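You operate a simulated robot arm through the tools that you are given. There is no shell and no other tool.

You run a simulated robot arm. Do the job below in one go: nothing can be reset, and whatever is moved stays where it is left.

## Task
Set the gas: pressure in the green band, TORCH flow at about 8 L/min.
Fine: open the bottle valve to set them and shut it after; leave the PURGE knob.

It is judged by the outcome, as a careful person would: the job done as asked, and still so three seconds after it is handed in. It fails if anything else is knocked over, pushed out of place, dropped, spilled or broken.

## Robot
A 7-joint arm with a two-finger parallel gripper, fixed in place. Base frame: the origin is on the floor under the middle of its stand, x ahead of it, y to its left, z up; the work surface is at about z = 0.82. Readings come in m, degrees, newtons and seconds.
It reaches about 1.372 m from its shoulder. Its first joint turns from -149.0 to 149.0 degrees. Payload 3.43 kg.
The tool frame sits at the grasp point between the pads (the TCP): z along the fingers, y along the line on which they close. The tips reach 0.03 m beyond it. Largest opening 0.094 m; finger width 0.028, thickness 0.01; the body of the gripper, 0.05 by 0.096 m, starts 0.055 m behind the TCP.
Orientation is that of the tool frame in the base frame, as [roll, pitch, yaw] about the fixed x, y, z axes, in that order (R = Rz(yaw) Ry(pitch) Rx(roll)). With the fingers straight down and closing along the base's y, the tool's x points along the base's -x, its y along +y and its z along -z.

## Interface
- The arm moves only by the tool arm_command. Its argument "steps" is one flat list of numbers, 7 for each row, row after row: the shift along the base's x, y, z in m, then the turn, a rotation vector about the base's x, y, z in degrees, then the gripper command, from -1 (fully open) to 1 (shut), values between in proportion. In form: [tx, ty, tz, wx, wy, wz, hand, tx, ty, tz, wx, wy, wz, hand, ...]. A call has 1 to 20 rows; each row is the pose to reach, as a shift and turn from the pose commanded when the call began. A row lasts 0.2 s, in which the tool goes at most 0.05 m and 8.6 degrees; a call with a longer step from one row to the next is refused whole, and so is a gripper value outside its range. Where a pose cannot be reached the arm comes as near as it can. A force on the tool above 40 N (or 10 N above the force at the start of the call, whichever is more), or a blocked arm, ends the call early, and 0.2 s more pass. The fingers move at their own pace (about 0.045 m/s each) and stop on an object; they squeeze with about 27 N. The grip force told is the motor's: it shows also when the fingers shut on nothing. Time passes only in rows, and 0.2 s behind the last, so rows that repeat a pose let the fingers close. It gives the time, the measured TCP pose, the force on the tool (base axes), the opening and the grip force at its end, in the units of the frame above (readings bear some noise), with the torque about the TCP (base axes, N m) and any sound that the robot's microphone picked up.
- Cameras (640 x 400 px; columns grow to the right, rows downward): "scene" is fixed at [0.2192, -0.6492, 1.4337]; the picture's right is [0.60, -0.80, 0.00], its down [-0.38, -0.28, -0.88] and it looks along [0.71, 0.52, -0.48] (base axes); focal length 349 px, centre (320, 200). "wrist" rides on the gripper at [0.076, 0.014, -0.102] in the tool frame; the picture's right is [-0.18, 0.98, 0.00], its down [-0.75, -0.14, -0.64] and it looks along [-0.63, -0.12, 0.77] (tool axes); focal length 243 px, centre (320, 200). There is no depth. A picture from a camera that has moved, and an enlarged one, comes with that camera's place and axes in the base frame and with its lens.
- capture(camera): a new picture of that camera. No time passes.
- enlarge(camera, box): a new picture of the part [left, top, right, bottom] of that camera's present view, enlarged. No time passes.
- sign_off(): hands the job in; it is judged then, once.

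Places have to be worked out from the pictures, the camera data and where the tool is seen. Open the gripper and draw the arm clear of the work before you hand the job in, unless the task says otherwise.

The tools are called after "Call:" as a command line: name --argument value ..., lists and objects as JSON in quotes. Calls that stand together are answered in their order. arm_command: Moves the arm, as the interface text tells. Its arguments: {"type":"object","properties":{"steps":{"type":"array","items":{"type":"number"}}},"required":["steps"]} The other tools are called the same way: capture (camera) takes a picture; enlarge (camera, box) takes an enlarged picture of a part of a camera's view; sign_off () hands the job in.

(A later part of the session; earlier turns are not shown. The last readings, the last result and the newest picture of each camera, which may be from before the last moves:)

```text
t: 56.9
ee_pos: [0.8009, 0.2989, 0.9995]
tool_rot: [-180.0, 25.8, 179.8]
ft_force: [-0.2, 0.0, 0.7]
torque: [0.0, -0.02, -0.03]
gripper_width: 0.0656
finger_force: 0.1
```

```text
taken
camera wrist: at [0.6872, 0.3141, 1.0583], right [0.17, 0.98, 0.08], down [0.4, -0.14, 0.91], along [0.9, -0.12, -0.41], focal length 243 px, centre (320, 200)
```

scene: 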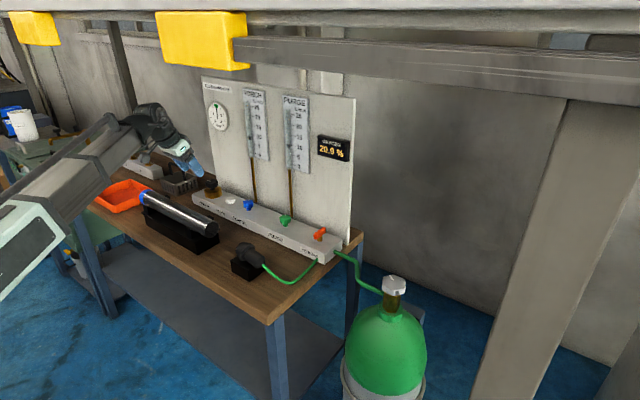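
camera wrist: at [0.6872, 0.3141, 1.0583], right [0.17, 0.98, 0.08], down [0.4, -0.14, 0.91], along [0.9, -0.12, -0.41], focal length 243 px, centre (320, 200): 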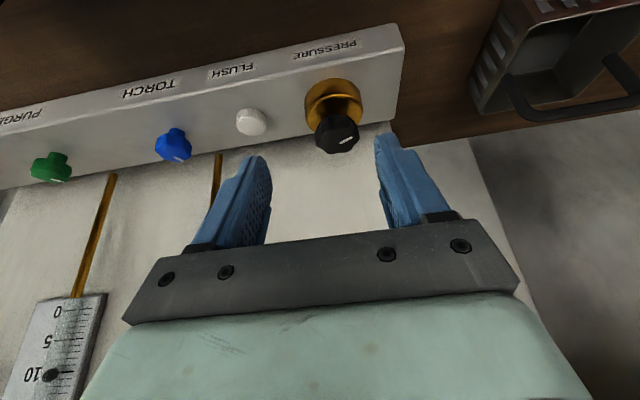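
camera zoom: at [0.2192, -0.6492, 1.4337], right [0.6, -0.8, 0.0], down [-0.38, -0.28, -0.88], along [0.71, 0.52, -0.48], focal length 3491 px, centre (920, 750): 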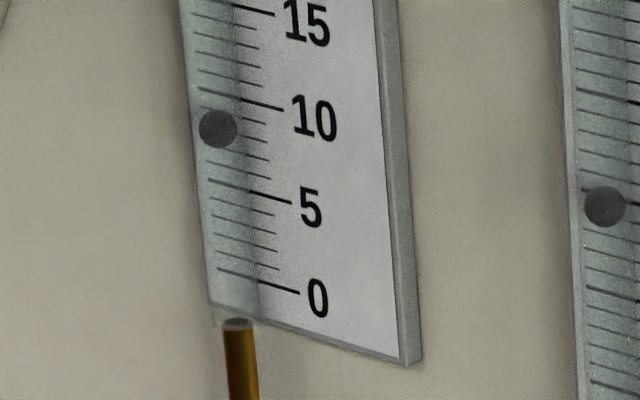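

Readings hold after release: ~2.0 bar in the green and ~8.0 L/min on TORCH. Now I'll return to the bottle to shut it, un-tilting the tool on the way at the safe height.

Call:
arm_command --steps '[-0.01, -0.02, 0.015, 0, 4, 0, -0.4, -0.02, -0.06, 0.03, 0, 8, 0, -0.4, -0.02, -0.104, 0.03, 0, 12, 0, -1, -0.02, -0.148, 0.03, 0, 16, 0, -1, -0.02, -0.192, 0.03, 0, 20, 0, -1, -0.02, -0.236, 0.03, 0, 25.3, 0, -1, -0.02, -0.28, 0.03, 0, 25.3, 0, -1, -0.02, -0.324, 0.03, 0, 25.3, 0, -1, -0.02, -0.368, 0.03, 0, 25.3, 0, -1, -0.02, -0.412, 0.03, 0, 25.3, 0, -1, -0.02, -0.456, 0.03, 0, 25.3, 0, -1, -0.02, -0.5, 0.03, 0, 25.3, 0, -1, -0.018, -0.544, 0.03, 0, 25.3, 0, -1, -0.016, -0.588, 0.03, 0, 25.3, 0, -1, -0.014, -0.632, 0.03, 0, 25.3, 0, -1, -0.012, -0.676, 0.03, 0, 25.3, 0, -1, -0.011, -0.71, 0.03, 0, 25.3, 0, -1, -0.011, -0.728, 0.03, 0, 25.3, 0, -1, -0.011, -0.728, 0.03, 0, 25.3, 0, -1]'

Call:
capture --camera "wrist"

Call:
capture --camera "scene"

```text
t: 60.9
ee_pos: [0.7892, -0.4295, 1.0286]
tool_rot: [-179.9, 0.5, 179.9]
ft_force: [-0.2, 0.1, -0.3]
torque: [0.02, 0.0, 0.01]
gripper_width: 0.0942
finger_force: 0.0
```

```text
taken
camera wrist: at [0.7122, -0.4149, 1.1303], right [0.19, 0.98, 0.0], down [0.75, -0.14, 0.65], along [0.64, -0.12, -0.76], focal length 243 px, centre (320, 200)
```

wrist: 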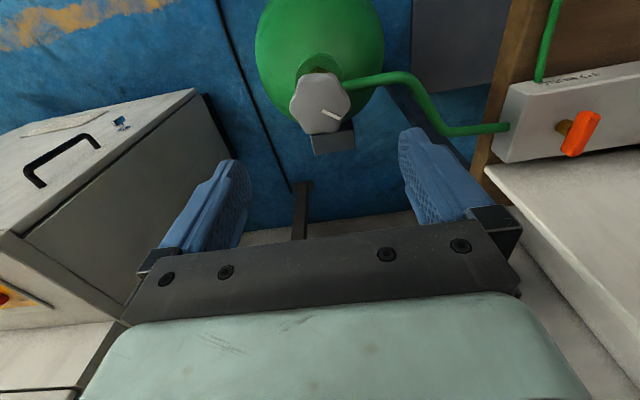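

```text
taken
```

scene: 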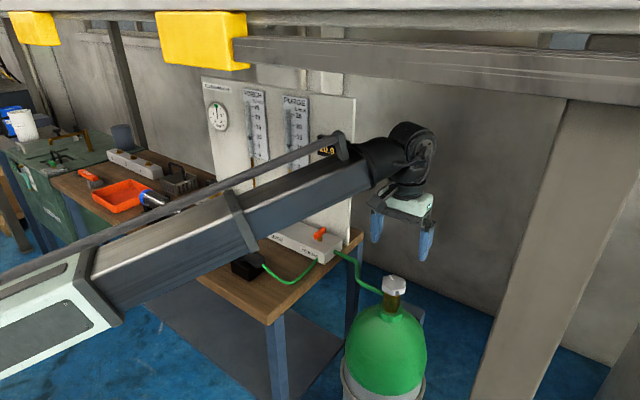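

I'm back over the wheel. It needs ~144° clockwise to shut, so I'll pre-rotate +84° in the air, then descend around the wheel with the fingers open.

Call:
arm_command --steps '[0.001, 0, 0, 0, 0, 7.6, -1, 0.001, 0, 0, 0, 0, 15.3, -1, 0.001, 0, 0, 0, 0, 22.9, -1, 0.001, 0, 0, 0, 0, 30.5, -1, 0.001, 0, 0, 0, 0, 38.2, -1, 0.001, 0, 0, 0, 0, 45.8, -1, 0.001, 0, 0, 0, 0, 53.5, -1, 0.001, 0, 0, 0, 0, 61.1, -1, 0.001, 0, 0, 0, 0, 68.7, -1, 0.001, 0, 0, 0, 0, 76.4, -1, 0.001, 0, 0, 0, 0, 84, -1, 0.001, 0, -0.03, 0, 0, 84, -1, 0.001, 0, -0.06, 0, 0, 84, -1, 0.001, 0, -0.09, 0, 0, 84, -1, 0.001, 0, -0.112, 0, 0, 84, -1, 0.001, 0, -0.112, 0, 0, 84, -1]'

Call:
capture --camera "wrist"

Call:
enlarge --camera "scene" --box '[190, 70, 350, 170]'

```text
t: 64.3
ee_pos: [0.7898, -0.4287, 0.9163]
tool_rot: [-179.9, 0.6, -96.2]
ft_force: [-0.2, 0.7, 0.8]
torque: [0.0, 0.0, 0.03]
gripper_width: 0.0941
finger_force: 0.1
```

```text
taken
camera wrist: at [0.7676, -0.5036, 1.0184], right [-0.96, 0.29, 0.0], down [0.22, 0.73, 0.65], along [0.19, 0.62, -0.76], focal length 243 px, centre (320, 200)
```

wrist: 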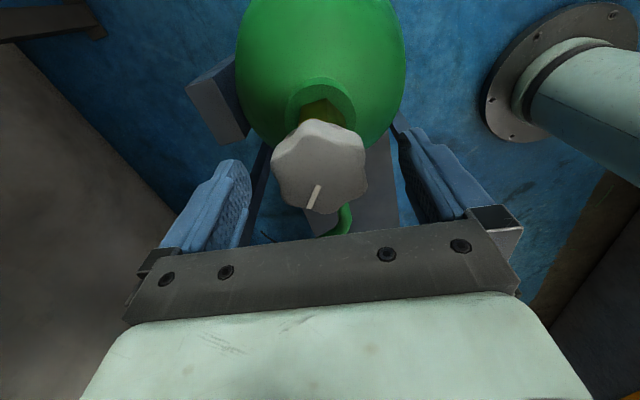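

```text
4.00 times, centred on (270, 120) of scene
camera zoom: at [0.2192, -0.6492, 1.4337], right [0.6, -0.8, 0.0], down [-0.38, -0.28, -0.88], along [0.71, 0.52, -0.48], focal length 1396 px, centre (520, 520)
```

zoom: 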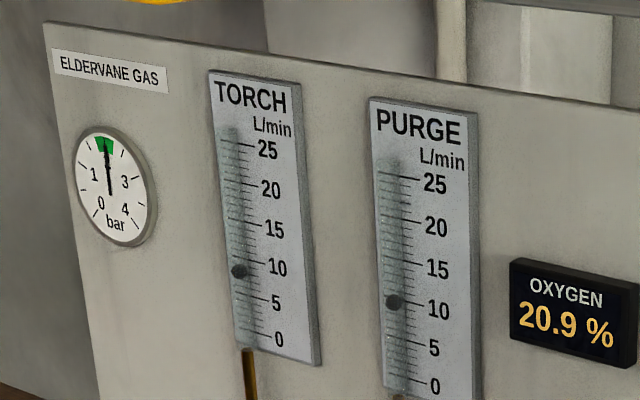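

Settings are still steady: needle in the green, TORCH ~8. I'll close on the wheel and check side forces.

Call:
arm_command --steps '[0, -0.0005, 0, 0, 0, 0, 0, 0, -0.0005, 0, 0, 0, 0, 1, 0, -0.0005, 0, 0, 0, 0, 1, 0, -0.0005, 0, 0, 0, 0, 1, 0, -0.0005, 0, 0, 0, 0, 1]'

```text
t: 65.5
ee_pos: [0.7901, -0.4296, 0.9171]
tool_rot: [179.9, 0.5, -96.2]
ft_force: [-8.0, 1.9, -2.2]
torque: [0.0, 0.22, -0.01]
gripper_width: 0.0487
finger_force: 45.2
```

Grip is good (48.7 mm, 8 N side load). I'll turn clockwise 77°, watching the force.

Call:
arm_command --steps '[-0.0003, 0, 0, 0, 0, -7, 1, -0.0003, 0, 0, 0, 0, -14, 1, -0.0003, 0, 0, 0, 0, -21, 1, -0.0003, 0, 0, 0, 0, -28, 1, -0.0003, 0, 0, 0, 0, -35, 1, -0.0003, 0, 0, 0, 0, -42, 1, -0.0003, 0, 0, 0, 0, -49, 1, -0.0003, 0, 0, 0, 0, -56, 1, -0.0003, 0, 0, 0, 0, -63, 1, -0.0003, 0, 0, 0, 0, -70, 1, -0.0003, 0, 0, 0, 0, -77, 1]'

Call:
capture --camera "wrist"

Call:
enlarge --camera "scene" --box '[190, 70, 350, 170]'

```text
t: 67.9
ee_pos: [0.7907, -0.4306, 0.9175]
tool_rot: [-179.9, 0.4, -173.4]
ft_force: [-2.4, -3.9, -8.2]
torque: [0.89, -0.13, 0.04]
gripper_width: 0.0486
finger_force: 45.1
```

```text
taken
camera wrist: at [0.7122, -0.4244, 1.0186], right [0.07, 1.0, 0.0], down [0.76, -0.05, 0.65], along [0.65, -0.04, -0.76], focal length 243 px, centre (320, 200)
```

wrist: 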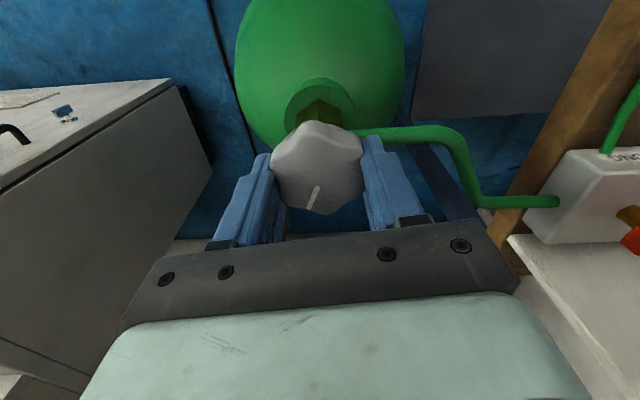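

```text
4.00 times, centred on (270, 120) of scene
camera zoom: at [0.2192, -0.6492, 1.4337], right [0.6, -0.8, 0.0], down [-0.38, -0.28, -0.88], along [0.71, 0.52, -0.48], focal length 1396 px, centre (520, 520)
```

zoom: 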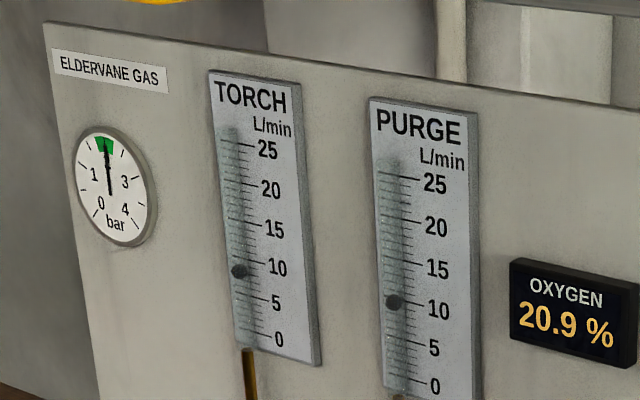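

Still flowing at the same settings, with about 67° left to shut. The wrist has room, so I'll keep turning clockwise without regripping, first 42°.

Call:
arm_command --steps '[0, 0, 0, 0, 0, -7, 1, 0, 0, 0, 0, 0, -14, 1, 0, 0, 0, 0, 0, -21, 1, 0, 0, 0, 0, 0, -28, 1, 0, 0, 0, 0, 0, -35, 1, 0, 0, 0, 0, 0, -42, 1]'

Call:
capture --camera "wrist"

Call:
enlarge --camera "scene" --box '[190, 70, 350, 170]'

```text
t: 69.3
ee_pos: [0.7915, -0.4309, 0.9161]
tool_rot: [-179.9, 0.6, 144.7]
ft_force: [4.1, -17.0, -8.1]
torque: [0.76, 0.25, 0.0]
gripper_width: 0.0487
finger_force: 45.0
```

```text
taken
camera wrist: at [0.7358, -0.3739, 1.0185], right [0.72, 0.7, 0.0], down [0.53, -0.55, 0.65], along [0.45, -0.47, -0.76], focal length 243 px, centre (320, 200)
```

wrist: 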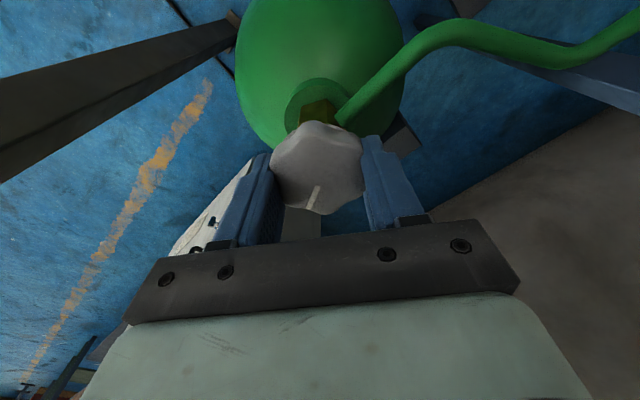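

```text
4.00 times, centred on (270, 120) of scene
camera zoom: at [0.2192, -0.6492, 1.4337], right [0.6, -0.8, 0.0], down [-0.38, -0.28, -0.88], along [0.71, 0.52, -0.48], focal length 1396 px, centre (520, 520)
```

zoom: 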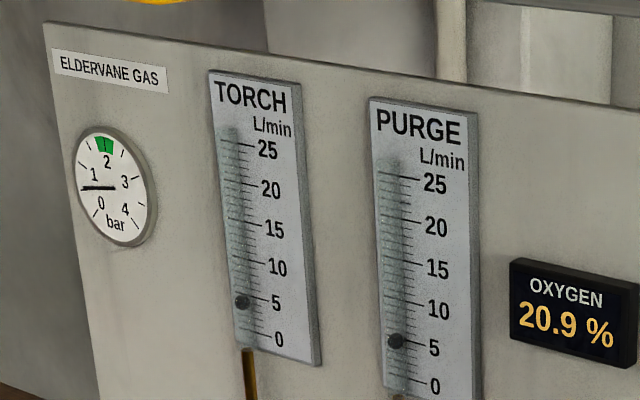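

Pressure is falling as the valve throttles, with about 25° left. I'll ease -1 mm in y and continue clockwise to the stop in small steps.

Call:
arm_command --steps '[0, -0.001, 0, 0, 0, -5, 1, 0, -0.0012, 0, 0, 0, -10, 1, 0, -0.0012, 0, 0, 0, -15, 1, 0, -0.0012, 0, 0, 0, -20, 1, 0, -0.0012, 0, 0, 0, -24, 1, 0, -0.0012, 0, 0, 0, -24, 1]'

Call:
capture --camera "wrist"

Call:
enlarge --camera "scene" --box '[190, 70, 350, 170]'

```text
t: 70.7
ee_pos: [0.7903, -0.4308, 0.9171]
tool_rot: [-179.9, 0.6, 120.8]
ft_force: [1.5, -10.1, -2.2]
torque: [-0.8, 0.05, 0.0]
gripper_width: 0.0488
finger_force: 45.7
```

```text
taken
camera wrist: at [0.7631, -0.3571, 1.0186], right [0.94, 0.34, 0.0], down [0.26, -0.71, 0.65], along [0.22, -0.61, -0.76], focal length 243 px, centre (320, 200)
```

wrist: 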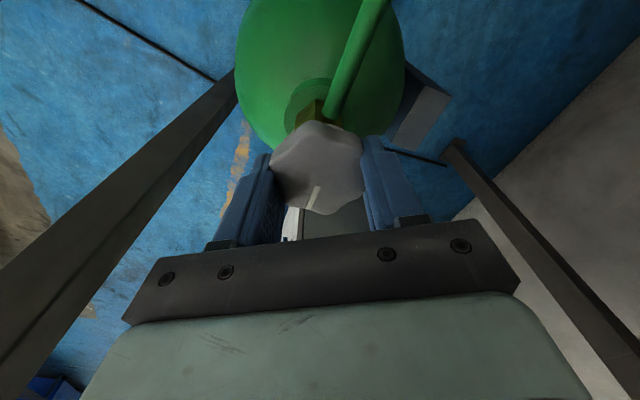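

```text
4.00 times, centred on (270, 120) of scene
camera zoom: at [0.2192, -0.6492, 1.4337], right [0.6, -0.8, 0.0], down [-0.38, -0.28, -0.88], along [0.71, 0.52, -0.48], focal length 1396 px, centre (520, 520)
```

zoom: 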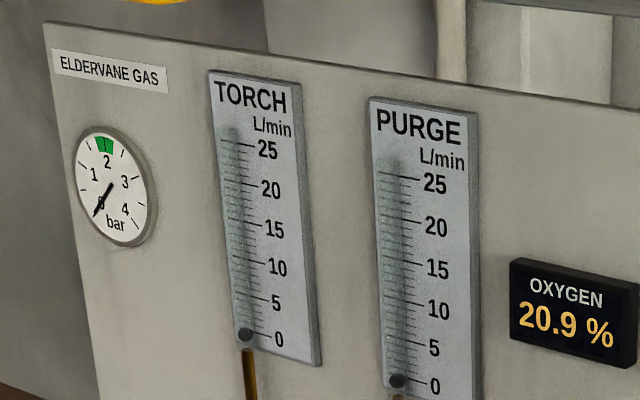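

Gauge and both floats are at zero. I'll nudge the wheel a further 4° clockwise to make sure it's firmly seated, watching the torque.

Call:
arm_command --steps '[0, -0.0005, 0, 0, 0, -2, 1, 0, -0.0005, 0, 0, 0, -4, 1, 0, -0.0005, 0, 0, 0, -4, 1]'

Call:
enlarge --camera "scene" --box '[205, 98, 233, 134]'

Call:
enlarge --camera "scene" --box '[244, 125, 276, 165]'

```text
t: 71.5
ee_pos: [0.7903, -0.4308, 0.9171]
tool_rot: [-179.9, 0.3, 117.0]
ft_force: [-1.2, -7.9, 2.5]
torque: [0.05, -0.09, 2.9]
gripper_width: 0.0486
finger_force: 45.2
```

```text
11.11 times, centred on (219, 116) of scene
camera zoom: at [0.2192, -0.6492, 1.4337], right [0.6, -0.8, 0.0], down [-0.38, -0.28, -0.88], along [0.71, 0.52, -0.48], focal length 3879 px, centre (1442, 1133)
```

zoom: 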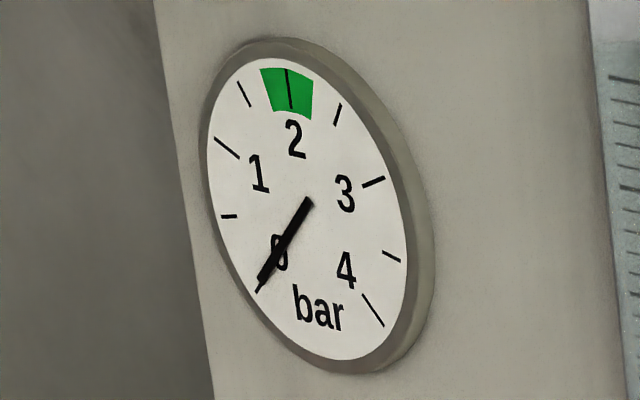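

```text
10.00 times, centred on (260, 145) of scene
camera zoom: at [0.2192, -0.6492, 1.4337], right [0.6, -0.8, 0.0], down [-0.38, -0.28, -0.88], along [0.71, 0.52, -0.48], focal length 3491 px, centre (920, 750)
```

zoom: 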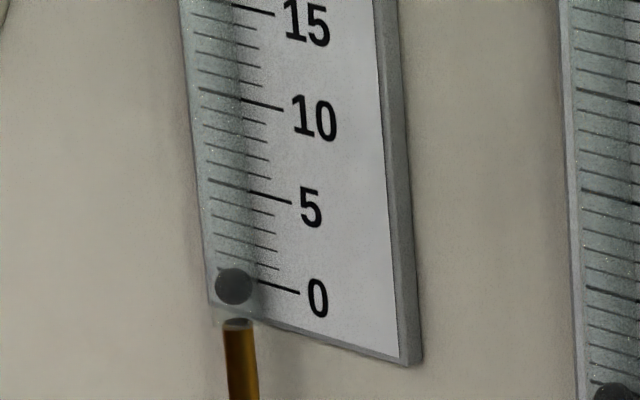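

The torque jumped to 2.9 N·m, so the valve is on its stop. However, with zero flow the float itself appears ~13 px below the 0 line, which is parallax because the tube stands off the plate, so the true TORCH flow was ~8.7, not 8.0. I'll reopen the valve now and trim the knob properly.

Call:
arm_command --steps '[0, 0.0008, 0, 0, 0, 7, 1, 0, 0.0012, 0, 0, 0, 15, 1, 0, 0.0012, 0, 0, 0, 23, 1, 0, 0.0012, 0, 0, 0, 31, 1, 0, 0.0012, 0, 0, 0, 39, 1, 0, 0.0012, 0, 0, 0, 47, 1, 0, 0.0012, 0, 0, 0, 55, 1, 0, 0.0012, 0, 0, 0, 63, 1, 0, 0.0012, 0, 0, 0, 71, 1, 0, 0.0012, 0, 0, 0, 79, 1, 0, 0.0012, 0, 0, 0, 87, 1, 0, 0.0012, 0, 0, 0, 94, 1]'

Call:
capture --camera "wrist"

Call:
enlarge --camera "scene" --box '[205, 98, 233, 134]'

Call:
enlarge --camera "scene" --box '[244, 125, 276, 165]'

```text
t: 74.1
ee_pos: [0.7903, -0.4292, 0.9174]
tool_rot: [180.0, 0.6, -149.0]
ft_force: [5.2, -1.3, -3.4]
torque: [-0.19, -0.44, 0.0]
gripper_width: 0.0488
finger_force: 45.2
```

```text
taken
camera wrist: at [0.7168, -0.4569, 1.0186], right [-0.35, 0.94, 0.0], down [0.71, 0.26, 0.65], along [0.61, 0.23, -0.76], focal length 243 px, centre (320, 200)
```

wrist: 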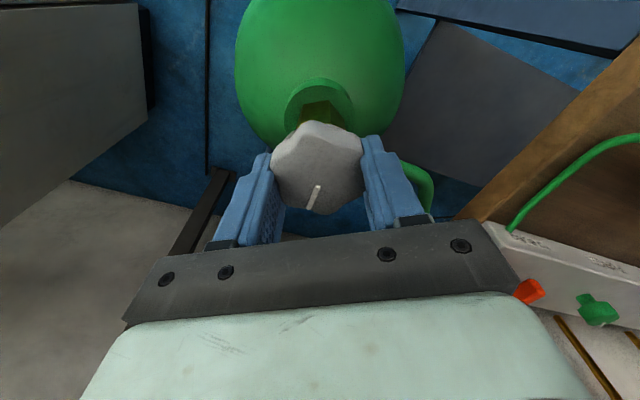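

```text
11.11 times, centred on (219, 116) of scene
camera zoom: at [0.2192, -0.6492, 1.4337], right [0.6, -0.8, 0.0], down [-0.38, -0.28, -0.88], along [0.71, 0.52, -0.48], focal length 3879 px, centre (1442, 1133)
```

zoom: 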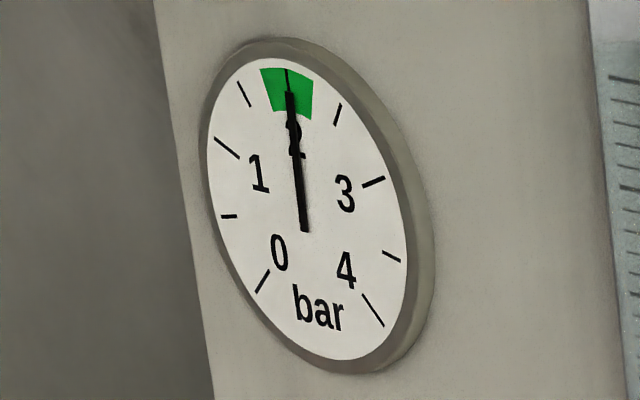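

```text
10.00 times, centred on (260, 145) of scene
camera zoom: at [0.2192, -0.6492, 1.4337], right [0.6, -0.8, 0.0], down [-0.38, -0.28, -0.88], along [0.71, 0.52, -0.48], focal length 3491 px, centre (920, 750)
```

zoom: 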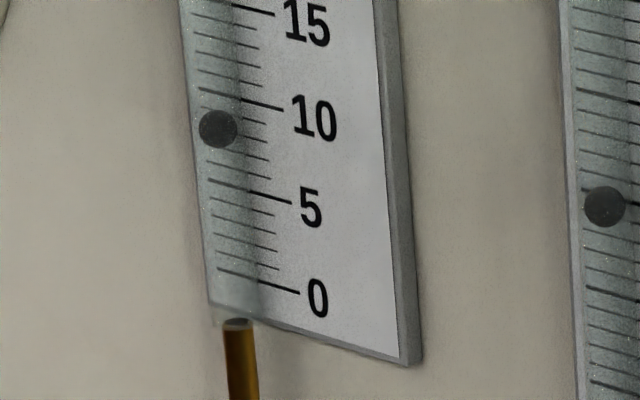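

Reopened: back at exactly 2.0 bar with the float in the same place, so settings are repeatable. I'll release, rise, and travel to a spot where the wrist camera can see the TORCH tube nearly level to confirm the parallax.

Call:
arm_command --steps '[0, 0, 0, 0, 0, 0, 0, 0, 0, 0, 0, 0, 0, -0.6, 0, 0, 0, 0, 0, 0, -1, 0, 0, 0.03, 0, 0, 0, -1, 0, 0, 0.07, 0, 0, 0, -1, 0, 0, 0.11, 0, 0, 0, -1, 0, 0.03, 0.112, 0, 0, -7, -1, 0, 0.075, 0.112, 0, 0, -14, -1, 0, 0.12, 0.112, 0, 0, -21, -1, 0, 0.165, 0.112, 0, 0, -28, -1, 0, 0.21, 0.112, 0, 0, -31, -1, 0, 0.255, 0.112, 0, 0, -31, -1, 0, 0.3, 0.112, 0, 0, -31, -1, 0, 0.345, 0.112, 0, 0, -31, -1, 0, 0.385, 0.112, 0, 0, -31, -1, 0, 0.385, 0.112, 0, 0, -31, -1]'

Call:
arm_command --steps '[0, 0, -0.01, 0, -6, 0, -0.3, 0, 0, -0.02, 0, -12, 0, -0.3, 0, 0, -0.03, 0, -18, 0, -0.3, 0, 0, -0.03, 0, -25, 0, -0.3, 0, 0, -0.03, 0, -25, 0, -0.3]'

Call:
capture --camera "wrist"

Call:
capture --camera "scene"

```text
t: 77.5
ee_pos: [0.7919, -0.0437, 1.0302]
tool_rot: [-179.9, 0.5, 179.8]
ft_force: [0.0, -0.7, 1.0]
torque: [0.0, 0.01, 0.02]
gripper_width: 0.0944
finger_force: 0.0
```

```text
t: 78.7
ee_pos: [0.7905, -0.045, 0.9994]
tool_rot: [-179.9, 25.5, 179.8]
ft_force: [0.3, 0.3, 0.2]
torque: [-0.01, 0.0, -0.03]
gripper_width: 0.0613
finger_force: 0.1
```

```text
taken
camera wrist: at [0.6774, -0.0303, 1.0582], right [0.17, 0.98, 0.08], down [0.4, -0.14, 0.9], along [0.9, -0.12, -0.42], focal length 243 px, centre (320, 200)
```

wrist: 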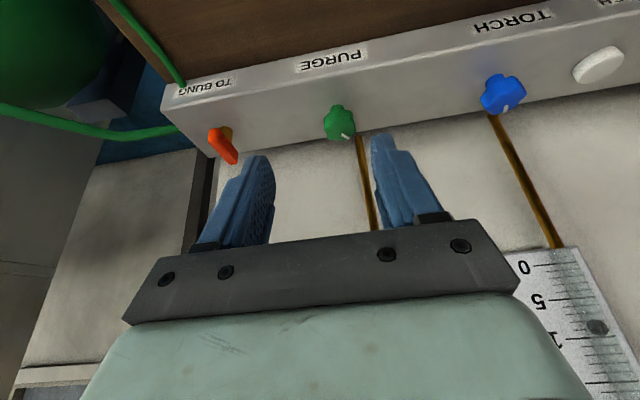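

```text
taken
```

scene: 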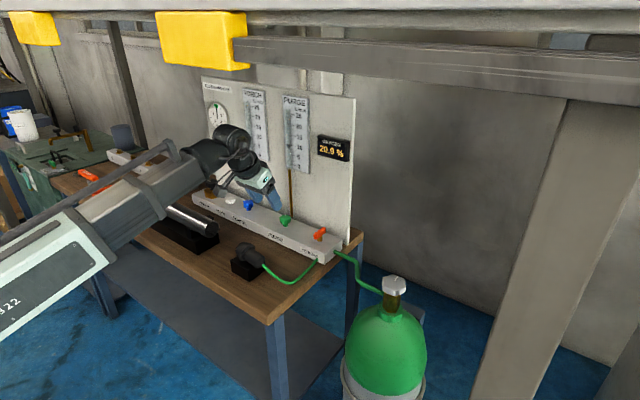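

The wrist camera sees the TORCH scale at the lower right. I'll enlarge it to read the float from nearly level height.

Call:
enlarge --camera "wrist" --box '[510, 240, 640, 400]'

```text
2.50 times, centred on (575, 320) of wrist
camera zoom: at [0.6774, -0.0303, 1.0582], right [0.17, 0.98, 0.08], down [0.4, -0.14, 0.9], along [0.9, -0.12, -0.42], focal length 606 px, centre (-318, -100)
```

zoom: 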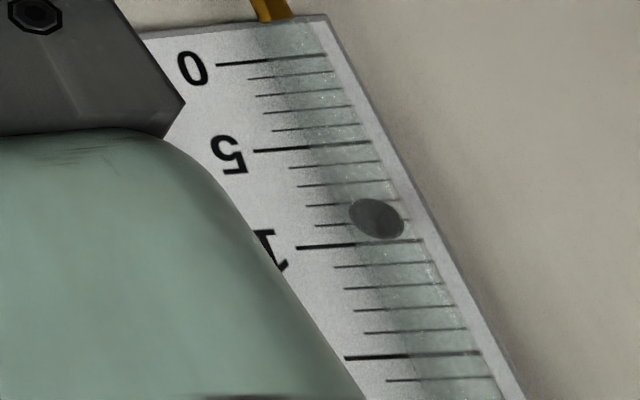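

From this level view the float reads about 8.7 too, confirming the parallax. I need about 8° more clockwise on the TORCH knob, so I'll approach it at the same angle I released it (yaw 159°) so the grip doesn't disturb it.

Call:
arm_command --steps '[0.01, 0.03, 0, 0, 0, 0, -0.3, 0.02, 0.07, 0, 0, 0, -5, -0.3, 0.03, 0.11, 0, 0, 0, -10, -0.3, 0.045, 0.145, -0.005, 0, 0, -16, -0.3, 0.0615, 0.1755, -0.015, 0, 0, -21, -0.3, 0.0615, 0.1755, -0.035, 0, 0, -21, -0.3, 0.072, 0.1755, -0.06, 0, 0, -21, -0.3, 0.081, 0.1755, -0.085, 0, 0, -21, -0.3, 0.0867, 0.1755, -0.103, 0, 0, -21, -0.3, 0.0867, 0.1755, -0.103, 0, 0, -21, -0.3]'

Call:
capture --camera "wrist"

Call:
enlarge --camera "wrist" --box '[220, 90, 420, 240]'

```text
t: 80.9
ee_pos: [0.8777, 0.1293, 0.8969]
tool_rot: [-180.0, 25.5, 158.9]
ft_force: [0.3, -0.1, -0.9]
torque: [0.03, 0.0, 0.0]
gripper_width: 0.0611
finger_force: 0.0
```

```text
taken
camera wrist: at [0.7772, 0.1846, 0.956], right [0.51, 0.86, 0.08], down [0.33, -0.28, 0.9], along [0.8, -0.44, -0.42], focal length 243 px, centre (320, 200)
```

wrist: 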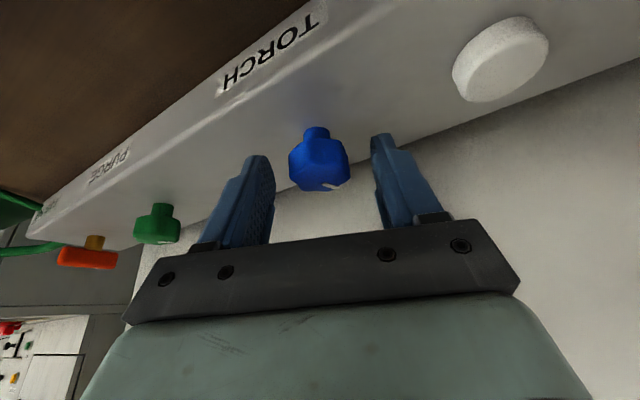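

```text
2.67 times, centred on (320, 165) of wrist
camera zoom: at [0.7772, 0.1846, 0.956], right [0.51, 0.86, 0.08], down [0.33, -0.28, 0.9], along [0.8, -0.44, -0.42], focal length 647 px, centre (320, 293)
```

zoom: 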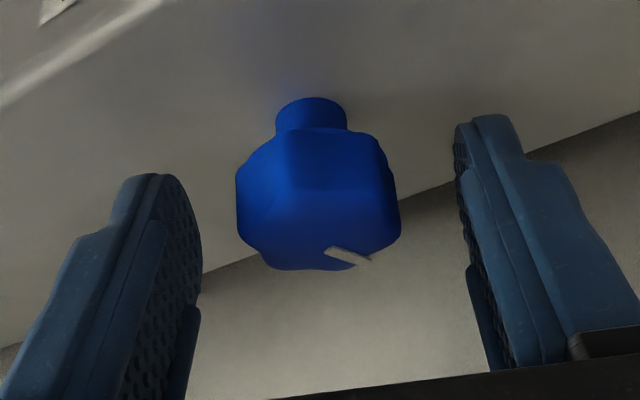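

Centred on the knob at the right angle. I'll lower 3 mm and close gently.

Call:
arm_command --steps '[0.0003, 0.0012, -0.003, 0, 0, 0, -0.3, 0.0003, 0.0012, -0.003, 0, 0, 0, 0.1, 0.0003, 0.0012, -0.003, 0, 0, 0, 0.5, 0.0003, 0.0012, -0.003, 0, 0, 0, 1, 0.0003, 0.0012, -0.003, 0, 0, 0, 1, 0.0003, 0.0012, -0.003, 0, 0, 0, 1]'

Call:
enlarge --camera "scene" --box '[244, 125, 276, 165]'

```text
t: 82.3
ee_pos: [0.8773, 0.1319, 0.894]
tool_rot: [-179.9, 25.5, 158.8]
ft_force: [-3.6, -7.2, -0.5]
torque: [0.09, -0.25, -0.01]
gripper_width: 0.0324
finger_force: 45.6
```

```text
10.00 times, centred on (260, 145) of scene
camera zoom: at [0.2192, -0.6492, 1.4337], right [0.6, -0.8, 0.0], down [-0.38, -0.28, -0.88], along [0.71, 0.52, -0.48], focal length 3491 px, centre (920, 750)
```

zoom: 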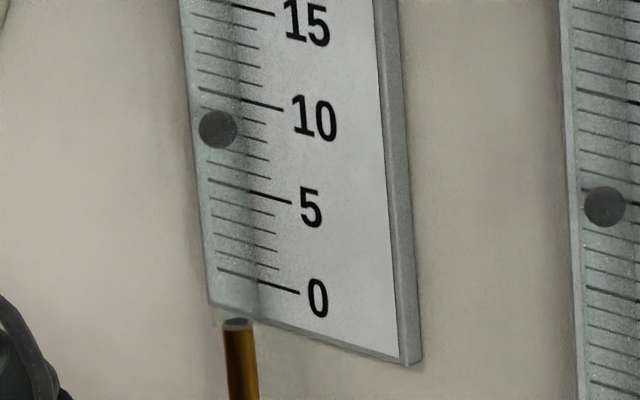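

The grip didn't disturb the setting. I'll turn 8° clockwise and hold, aiming for the float at about y≈143 in this zoom (true 8.0).

Call:
arm_command --steps '[0, 0.0003, 0, 0, 0, -4, 1, 0, 0.0005, 0, 0, 0, -8, 1, 0, 0.0005, 0, 0, 0, -8, 1, 0, 0.0005, 0, 0, 0, -8, 1]'

Call:
enlarge --camera "scene" --box '[244, 125, 276, 165]'

Call:
enlarge --camera "scene" --box '[205, 98, 233, 134]'

```text
t: 83.3
ee_pos: [0.8789, 0.1314, 0.8926]
tool_rot: [-179.9, 25.6, 150.8]
ft_force: [-3.8, -15.9, -0.6]
torque: [0.03, 0.03, -0.04]
gripper_width: 0.0325
finger_force: 45.5
```

```text
10.00 times, centred on (260, 145) of scene
camera zoom: at [0.2192, -0.6492, 1.4337], right [0.6, -0.8, 0.0], down [-0.38, -0.28, -0.88], along [0.71, 0.52, -0.48], focal length 3491 px, centre (920, 750)
```

zoom: 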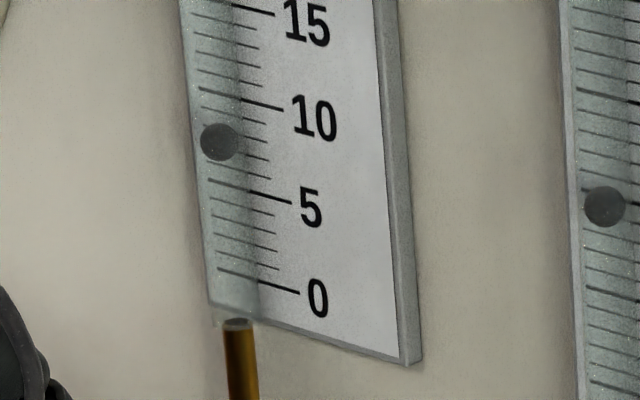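

```text
11.11 times, centred on (219, 116) of scene
camera zoom: at [0.2192, -0.6492, 1.4337], right [0.6, -0.8, 0.0], down [-0.38, -0.28, -0.88], along [0.71, 0.52, -0.48], focal length 3879 px, centre (1442, 1133)
```

zoom: 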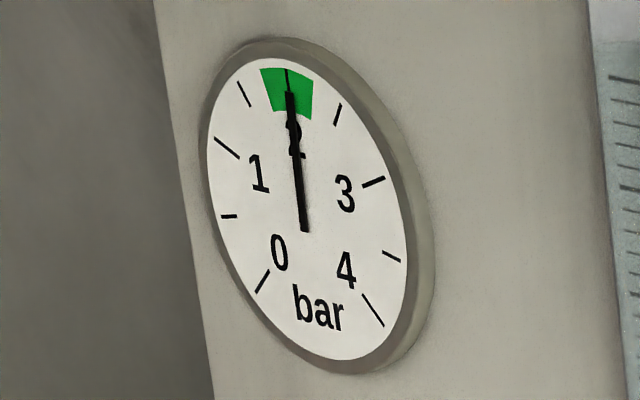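

Float is now at the true 8.0 mark and pressure still 2.0 bar. I'll release, back off, and verify from the level wrist view on the way to the bottle.

Call:
arm_command --steps '[0, 0, 0, 0, 0, 0, 0, 0, 0, 0, 0, 0, 0, -0.3, 0, 0, 0, 0, 0, 0, -0.3, -0.008, 0, 0.025, 0, 0, 0, -0.3, -0.02, 0, 0.06, 0, 0, 0, -0.3, -0.035, -0.01, 0.09, 0, 0, 5, -0.3, -0.05, -0.04, 0.1, 0, 0, 10, -0.3, -0.065, -0.075, 0.106, 0, 0, 16, -0.3, -0.08, -0.11, 0.106, 0, 0, 22, -0.3, -0.0875, -0.145, 0.106, 0, 0, 29, -0.3, -0.0875, -0.176, 0.106, 0, 0, 29, -0.3, -0.0875, -0.176, 0.106, 0, 0, 29, -0.3]'

Call:
enlarge --camera "wrist" --box '[510, 240, 640, 400]'

Call:
capture --camera "wrist"

Call:
capture --camera "scene"

```text
t: 85.9
ee_pos: [0.7898, -0.043, 0.9994]
tool_rot: [-179.9, 25.5, 179.9]
ft_force: [0.1, -0.7, -0.1]
torque: [-0.03, -0.03, 0.01]
gripper_width: 0.0612
finger_force: 0.2
```

```text
2.50 times, centred on (575, 320) of wrist
camera zoom: at [0.676, -0.0292, 1.0585], right [0.17, 0.98, 0.08], down [0.4, -0.14, 0.9], along [0.9, -0.12, -0.42], focal length 606 px, centre (-318, -100)
```

zoom: 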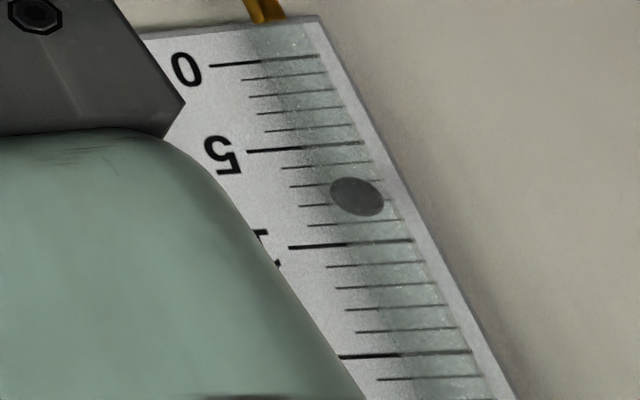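

```text
taken
camera wrist: at [0.676, -0.0292, 1.0585], right [0.17, 0.98, 0.08], down [0.4, -0.14, 0.9], along [0.9, -0.12, -0.42], focal length 243 px, centre (320, 200)
```

wrist: 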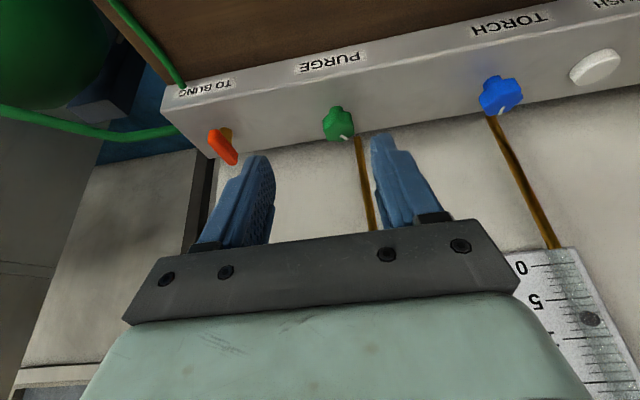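

```text
taken
```

scene: 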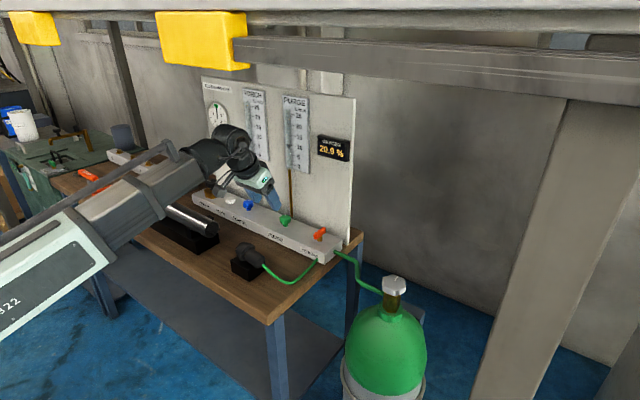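

The level view now puts the float right around the 8 tick. I'll enlarge tighter for an exact reading.

Call:
enlarge --camera "wrist" --box '[560, 280, 620, 350]'

Call:
enlarge --camera "scene" --box '[244, 125, 276, 165]'

Call:
enlarge --camera "scene" --box '[205, 98, 233, 134]'

```text
5.71 times, centred on (590, 315) of wrist
camera zoom: at [0.676, -0.0292, 1.0585], right [0.17, 0.98, 0.08], down [0.4, -0.14, 0.9], along [0.9, -0.12, -0.42], focal length 1386 px, centre (-1223, -457)
```

zoom: 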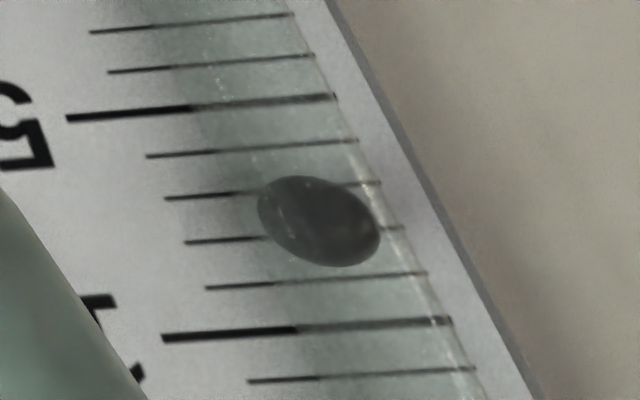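

```text
10.00 times, centred on (260, 145) of scene
camera zoom: at [0.2192, -0.6492, 1.4337], right [0.6, -0.8, 0.0], down [-0.38, -0.28, -0.88], along [0.71, 0.52, -0.48], focal length 3491 px, centre (920, 750)
```

zoom: 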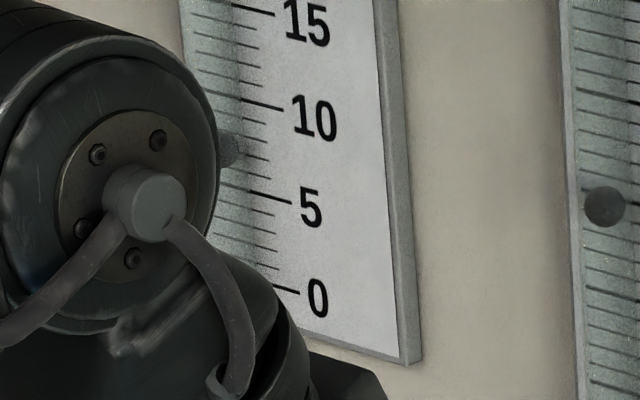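

```text
11.11 times, centred on (219, 116) of scene
camera zoom: at [0.2192, -0.6492, 1.4337], right [0.6, -0.8, 0.0], down [-0.38, -0.28, -0.88], along [0.71, 0.52, -0.48], focal length 3879 px, centre (1442, 1133)
```

zoom: 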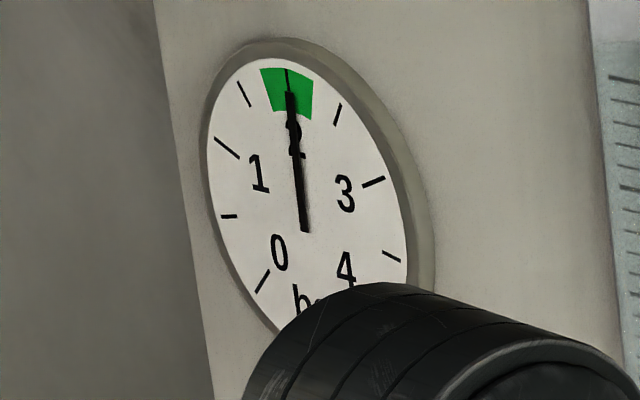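

The wrist view now reads ~7.65 and the scene view is partly blocked by the wrist, so the float may have settled a little lower since my last reading. I'll shift the arm right to unblock the scene camera and re-read.

Call:
arm_command --steps '[0, -0.04, 0, 0, 0, 0, -0.3, 0, -0.08, 0, 0, 0, 0, -0.3, 0, -0.12, 0, 0, 0, 0, -0.3, 0, -0.12, 0, 0, 0, 0, -0.3]'

Call:
enlarge --camera "scene" --box '[244, 125, 276, 165]'

```text
t: 86.9
ee_pos: [0.7879, -0.1635, 0.9973]
tool_rot: [-180.0, 25.5, 179.9]
ft_force: [0.1, 0.7, 0.1]
torque: [-0.02, 0.0, -0.03]
gripper_width: 0.061
finger_force: 0.1
```

```text
10.00 times, centred on (260, 145) of scene
camera zoom: at [0.2192, -0.6492, 1.4337], right [0.6, -0.8, 0.0], down [-0.38, -0.28, -0.88], along [0.71, 0.52, -0.48], focal length 3491 px, centre (920, 750)
```

zoom: 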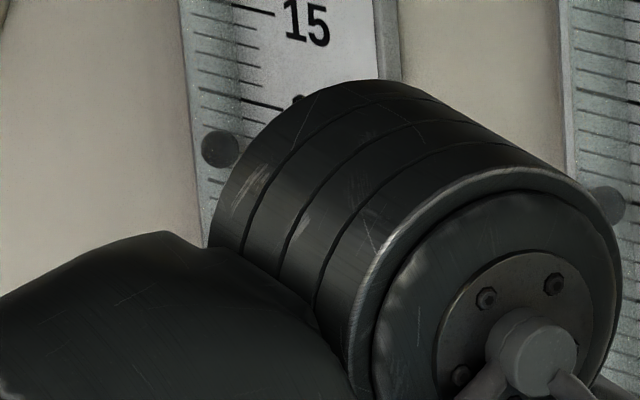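

Settled TORCH reading is about 7.65, since the float lags a bit after each turn. I'll go back and trim up slightly (~4°) and this time wait for it to settle before releasing.

Call:
arm_command --steps '[0.01, 0.04, 0, 0, 0, 0, -0.3, 0.02, 0.085, 0, 0, 0, -5, -0.3, 0.03, 0.13, 0, 0, 0, -11, -0.3, 0.04, 0.175, 0, 0, 0, -17, -0.3, 0.05, 0.215, -0.005, 0, 0, -23, -0.3, 0.058, 0.255, -0.01, 0, 0, -29, -0.3, 0.0645, 0.2945, -0.02, 0, 0, -29, -0.3, 0.0645, 0.2945, -0.04, 0, 0, -29, -0.3, 0.075, 0.2947, -0.065, 0, 0, -29, -0.3, 0.083, 0.2947, -0.088, 0, 0, -29, -0.3, 0.09, 0.2947, -0.101, 0, 0, -29, -0.3, 0.09, 0.2947, -0.101, 0, 0, -29, -0.3]'

Call:
enlarge --camera "wrist" --box '[220, 90, 420, 240]'

Call:
enlarge --camera "scene" --box '[244, 125, 276, 165]'

```text
t: 89.5
ee_pos: [0.881, 0.1319, 0.8987]
tool_rot: [-179.9, 25.6, 150.8]
ft_force: [0.6, -0.3, 0.2]
torque: [0.0, 0.01, 0.02]
gripper_width: 0.0612
finger_force: 0.1
```

```text
2.67 times, centred on (320, 165) of wrist
camera zoom: at [0.7891, 0.1993, 0.9571], right [0.62, 0.78, 0.08], down [0.28, -0.32, 0.9], along [0.73, -0.54, -0.42], focal length 647 px, centre (320, 293)
```

zoom: 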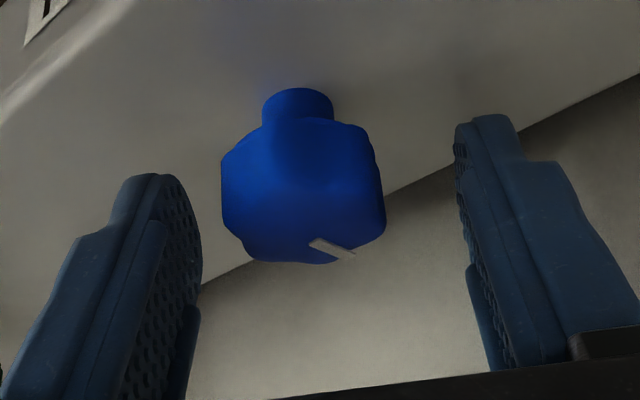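

```text
10.00 times, centred on (260, 145) of scene
camera zoom: at [0.2192, -0.6492, 1.4337], right [0.6, -0.8, 0.0], down [-0.38, -0.28, -0.88], along [0.71, 0.52, -0.48], focal length 3491 px, centre (920, 750)
```

zoom: 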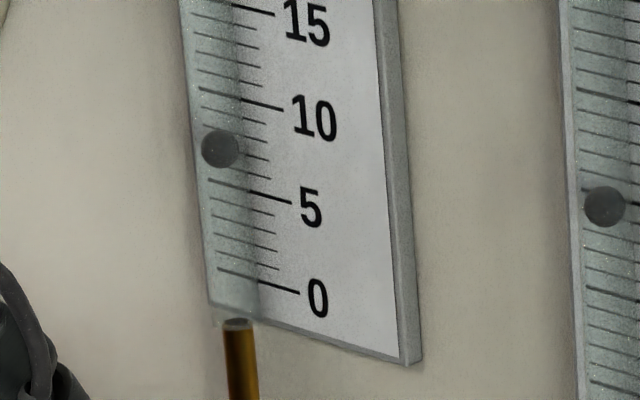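

The float is steady at 7.65. The tool is ~3 mm off to one side of the knob here, so I'll re-centre, lower 3 mm and close, then wait for the float to settle.

Call:
arm_command --steps '[-0.0015, -0.0026, -0.002, 0, 0, 0, -0.3, -0.0017, -0.0028, -0.004, 0, 0, 0, -0.3, -0.0017, -0.0028, -0.004, 0, 0, 0, 0.1, -0.0017, -0.0028, -0.004, 0, 0, 0, 0.3, -0.0017, -0.0028, -0.004, 0, 0, 0, 0.6, -0.0017, -0.0028, -0.004, 0, 0, 0, 1, -0.0017, -0.0028, -0.004, 0, 0, 0, 1, -0.0017, -0.0028, -0.004, 0, 0, 0, 1, -0.0017, -0.0028, -0.004, 0, 0, 0, 1, -0.0017, -0.0028, -0.004, 0, 0, 0, 1, -0.0017, -0.0028, -0.004, 0, 0, 0, 1, -0.0017, -0.0028, -0.004, 0, 0, 0, 1, -0.0017, -0.0028, -0.004, 0, 0, 0, 1, -0.0017, -0.0028, -0.004, 0, 0, 0, 1, -0.0017, -0.0028, -0.004, 0, 0, 0, 1]'

Call:
enlarge --camera "wrist" --box '[220, 90, 420, 240]'

Call:
enlarge --camera "scene" --box '[244, 125, 276, 165]'

```text
t: 92.7
ee_pos: [0.8795, 0.13, 0.895]
tool_rot: [179.8, 25.5, 150.9]
ft_force: [10.9, 31.2, 8.3]
torque: [-0.15, 0.37, 0.04]
gripper_width: 0.0319
finger_force: 45.5
```

```text
2.67 times, centred on (320, 165) of wrist
camera zoom: at [0.7869, 0.1977, 0.9538], right [0.62, 0.78, 0.08], down [0.28, -0.32, 0.9], along [0.73, -0.54, -0.42], focal length 647 px, centre (320, 293)
```

zoom: 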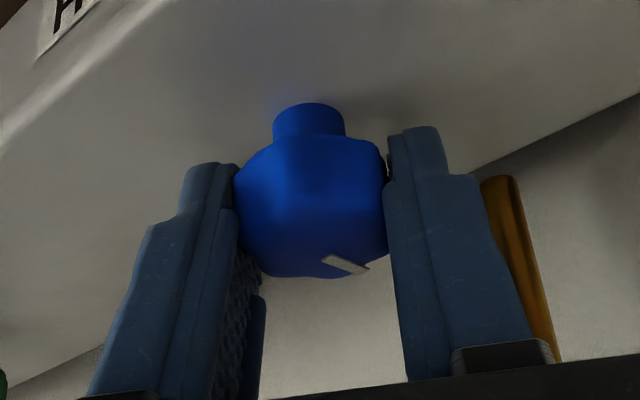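

```text
10.00 times, centred on (260, 145) of scene
camera zoom: at [0.2192, -0.6492, 1.4337], right [0.6, -0.8, 0.0], down [-0.38, -0.28, -0.88], along [0.71, 0.52, -0.48], focal length 3491 px, centre (920, 750)
```

zoom: 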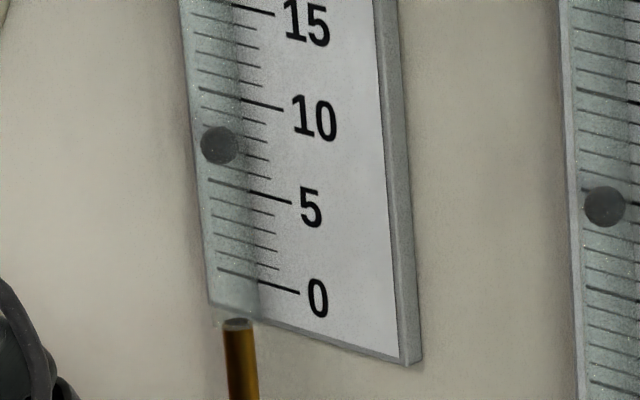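

Gripped; the float moved to about 7.85. Side load is 31 N in y, so I'll relieve it by 2 mm, turn 2.5° counter-clockwise, and wait 2 s.

Call:
arm_command --steps '[0.0005, 0.0012, 0, 0, 0, 0, 1, 0.0008, 0.0022, 0.0004, 0, 0, 1.2, 1, 0.0008, 0.0022, 0.0004, 0, 0, 2.5, 1, 0.0008, 0.0022, 0.0004, 0, 0, 2.5, 1, 0.0008, 0.0022, 0.0004, 0, 0, 2.5, 1, 0.0008, 0.0022, 0.0004, 0, 0, 2.5, 1, 0.0008, 0.0022, 0.0004, 0, 0, 2.5, 1, 0.0008, 0.0022, 0.0004, 0, 0, 2.5, 1, 0.0008, 0.0022, 0.0004, 0, 0, 2.5, 1, 0.0008, 0.0022, 0.0004, 0, 0, 2.5, 1, 0.0008, 0.0022, 0.0004, 0, 0, 2.5, 1, 0.0008, 0.0022, 0.0004, 0, 0, 2.5, 1]'

Call:
enlarge --camera "scene" --box '[244, 125, 276, 165]'

```text
t: 95.3
ee_pos: [0.8796, 0.1303, 0.895]
tool_rot: [-179.9, 25.4, 153.3]
ft_force: [5.5, 3.2, -12.7]
torque: [-0.12, 0.0, 0.03]
gripper_width: 0.0319
finger_force: 44.7
```

```text
10.00 times, centred on (260, 145) of scene
camera zoom: at [0.2192, -0.6492, 1.4337], right [0.6, -0.8, 0.0], down [-0.38, -0.28, -0.88], along [0.71, 0.52, -0.48], focal length 3491 px, centre (920, 750)
```

zoom: 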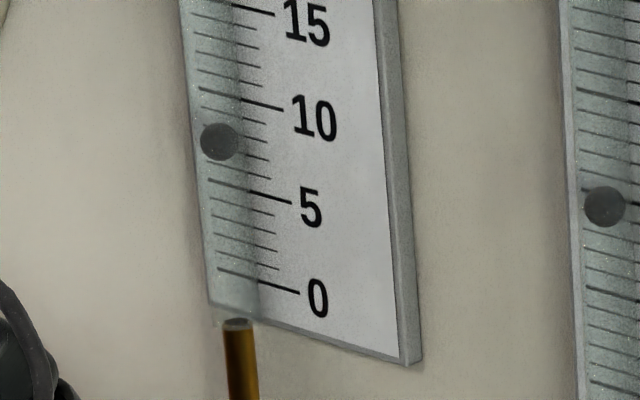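

Settled at 8.0. I'll ease the vertical load, release in place without moving the arm, and wait to see whether the release shifts the setting.

Call:
arm_command --steps '[0.0004, 0.0002, -0.001, 0, 0, 0, 1, 0.0004, 0.0002, -0.001, 0, 0, 0, 0.6, 0.0004, 0.0002, -0.001, 0, 0, 0, 0.2, 0.0004, 0.0002, -0.001, 0, 0, 0, -0.3, 0.0004, 0.0002, -0.001, 0, 0, 0, -0.3, 0.0004, 0.0002, -0.001, 0, 0, 0, -0.3, 0.0004, 0.0002, -0.001, 0, 0, 0, -0.3, 0.0004, 0.0002, -0.001, 0, 0, 0, -0.3, 0.0004, 0.0002, -0.001, 0, 0, 0, -0.3, 0.0004, 0.0002, -0.001, 0, 0, 0, -0.3, 0.0004, 0.0002, -0.001, 0, 0, 0, -0.3, 0.0004, 0.0002, -0.001, 0, 0, 0, -0.3]'

Call:
enlarge --camera "scene" --box '[244, 125, 276, 165]'

Call:
enlarge --camera "wrist" --box '[220, 90, 420, 240]'

```text
t: 97.9
ee_pos: [0.8794, 0.1307, 0.8939]
tool_rot: [180.0, 25.4, 153.3]
ft_force: [0.4, 0.4, 0.7]
torque: [-0.01, 0.03, 0.02]
gripper_width: 0.0611
finger_force: 0.1
```

```text
10.00 times, centred on (260, 145) of scene
camera zoom: at [0.2192, -0.6492, 1.4337], right [0.6, -0.8, 0.0], down [-0.38, -0.28, -0.88], along [0.71, 0.52, -0.48], focal length 3491 px, centre (920, 750)
```

zoom: 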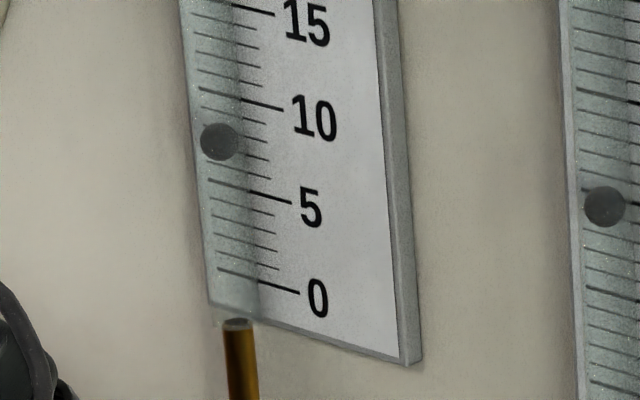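

```text
2.67 times, centred on (320, 165) of wrist
camera zoom: at [0.7844, 0.1946, 0.9533], right [0.59, 0.8, 0.08], down [0.3, -0.31, 0.9], along [0.75, -0.51, -0.42], focal length 647 px, centre (320, 293)
```

zoom: 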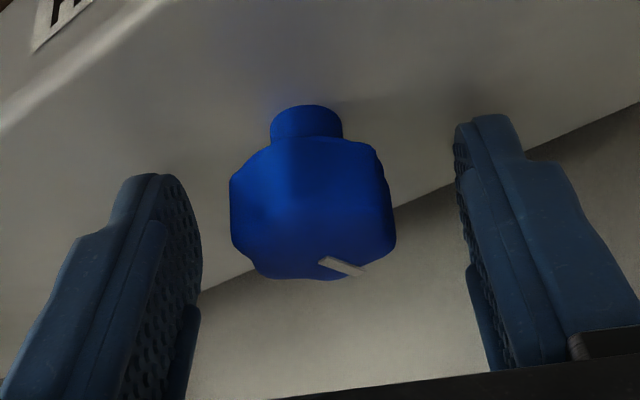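

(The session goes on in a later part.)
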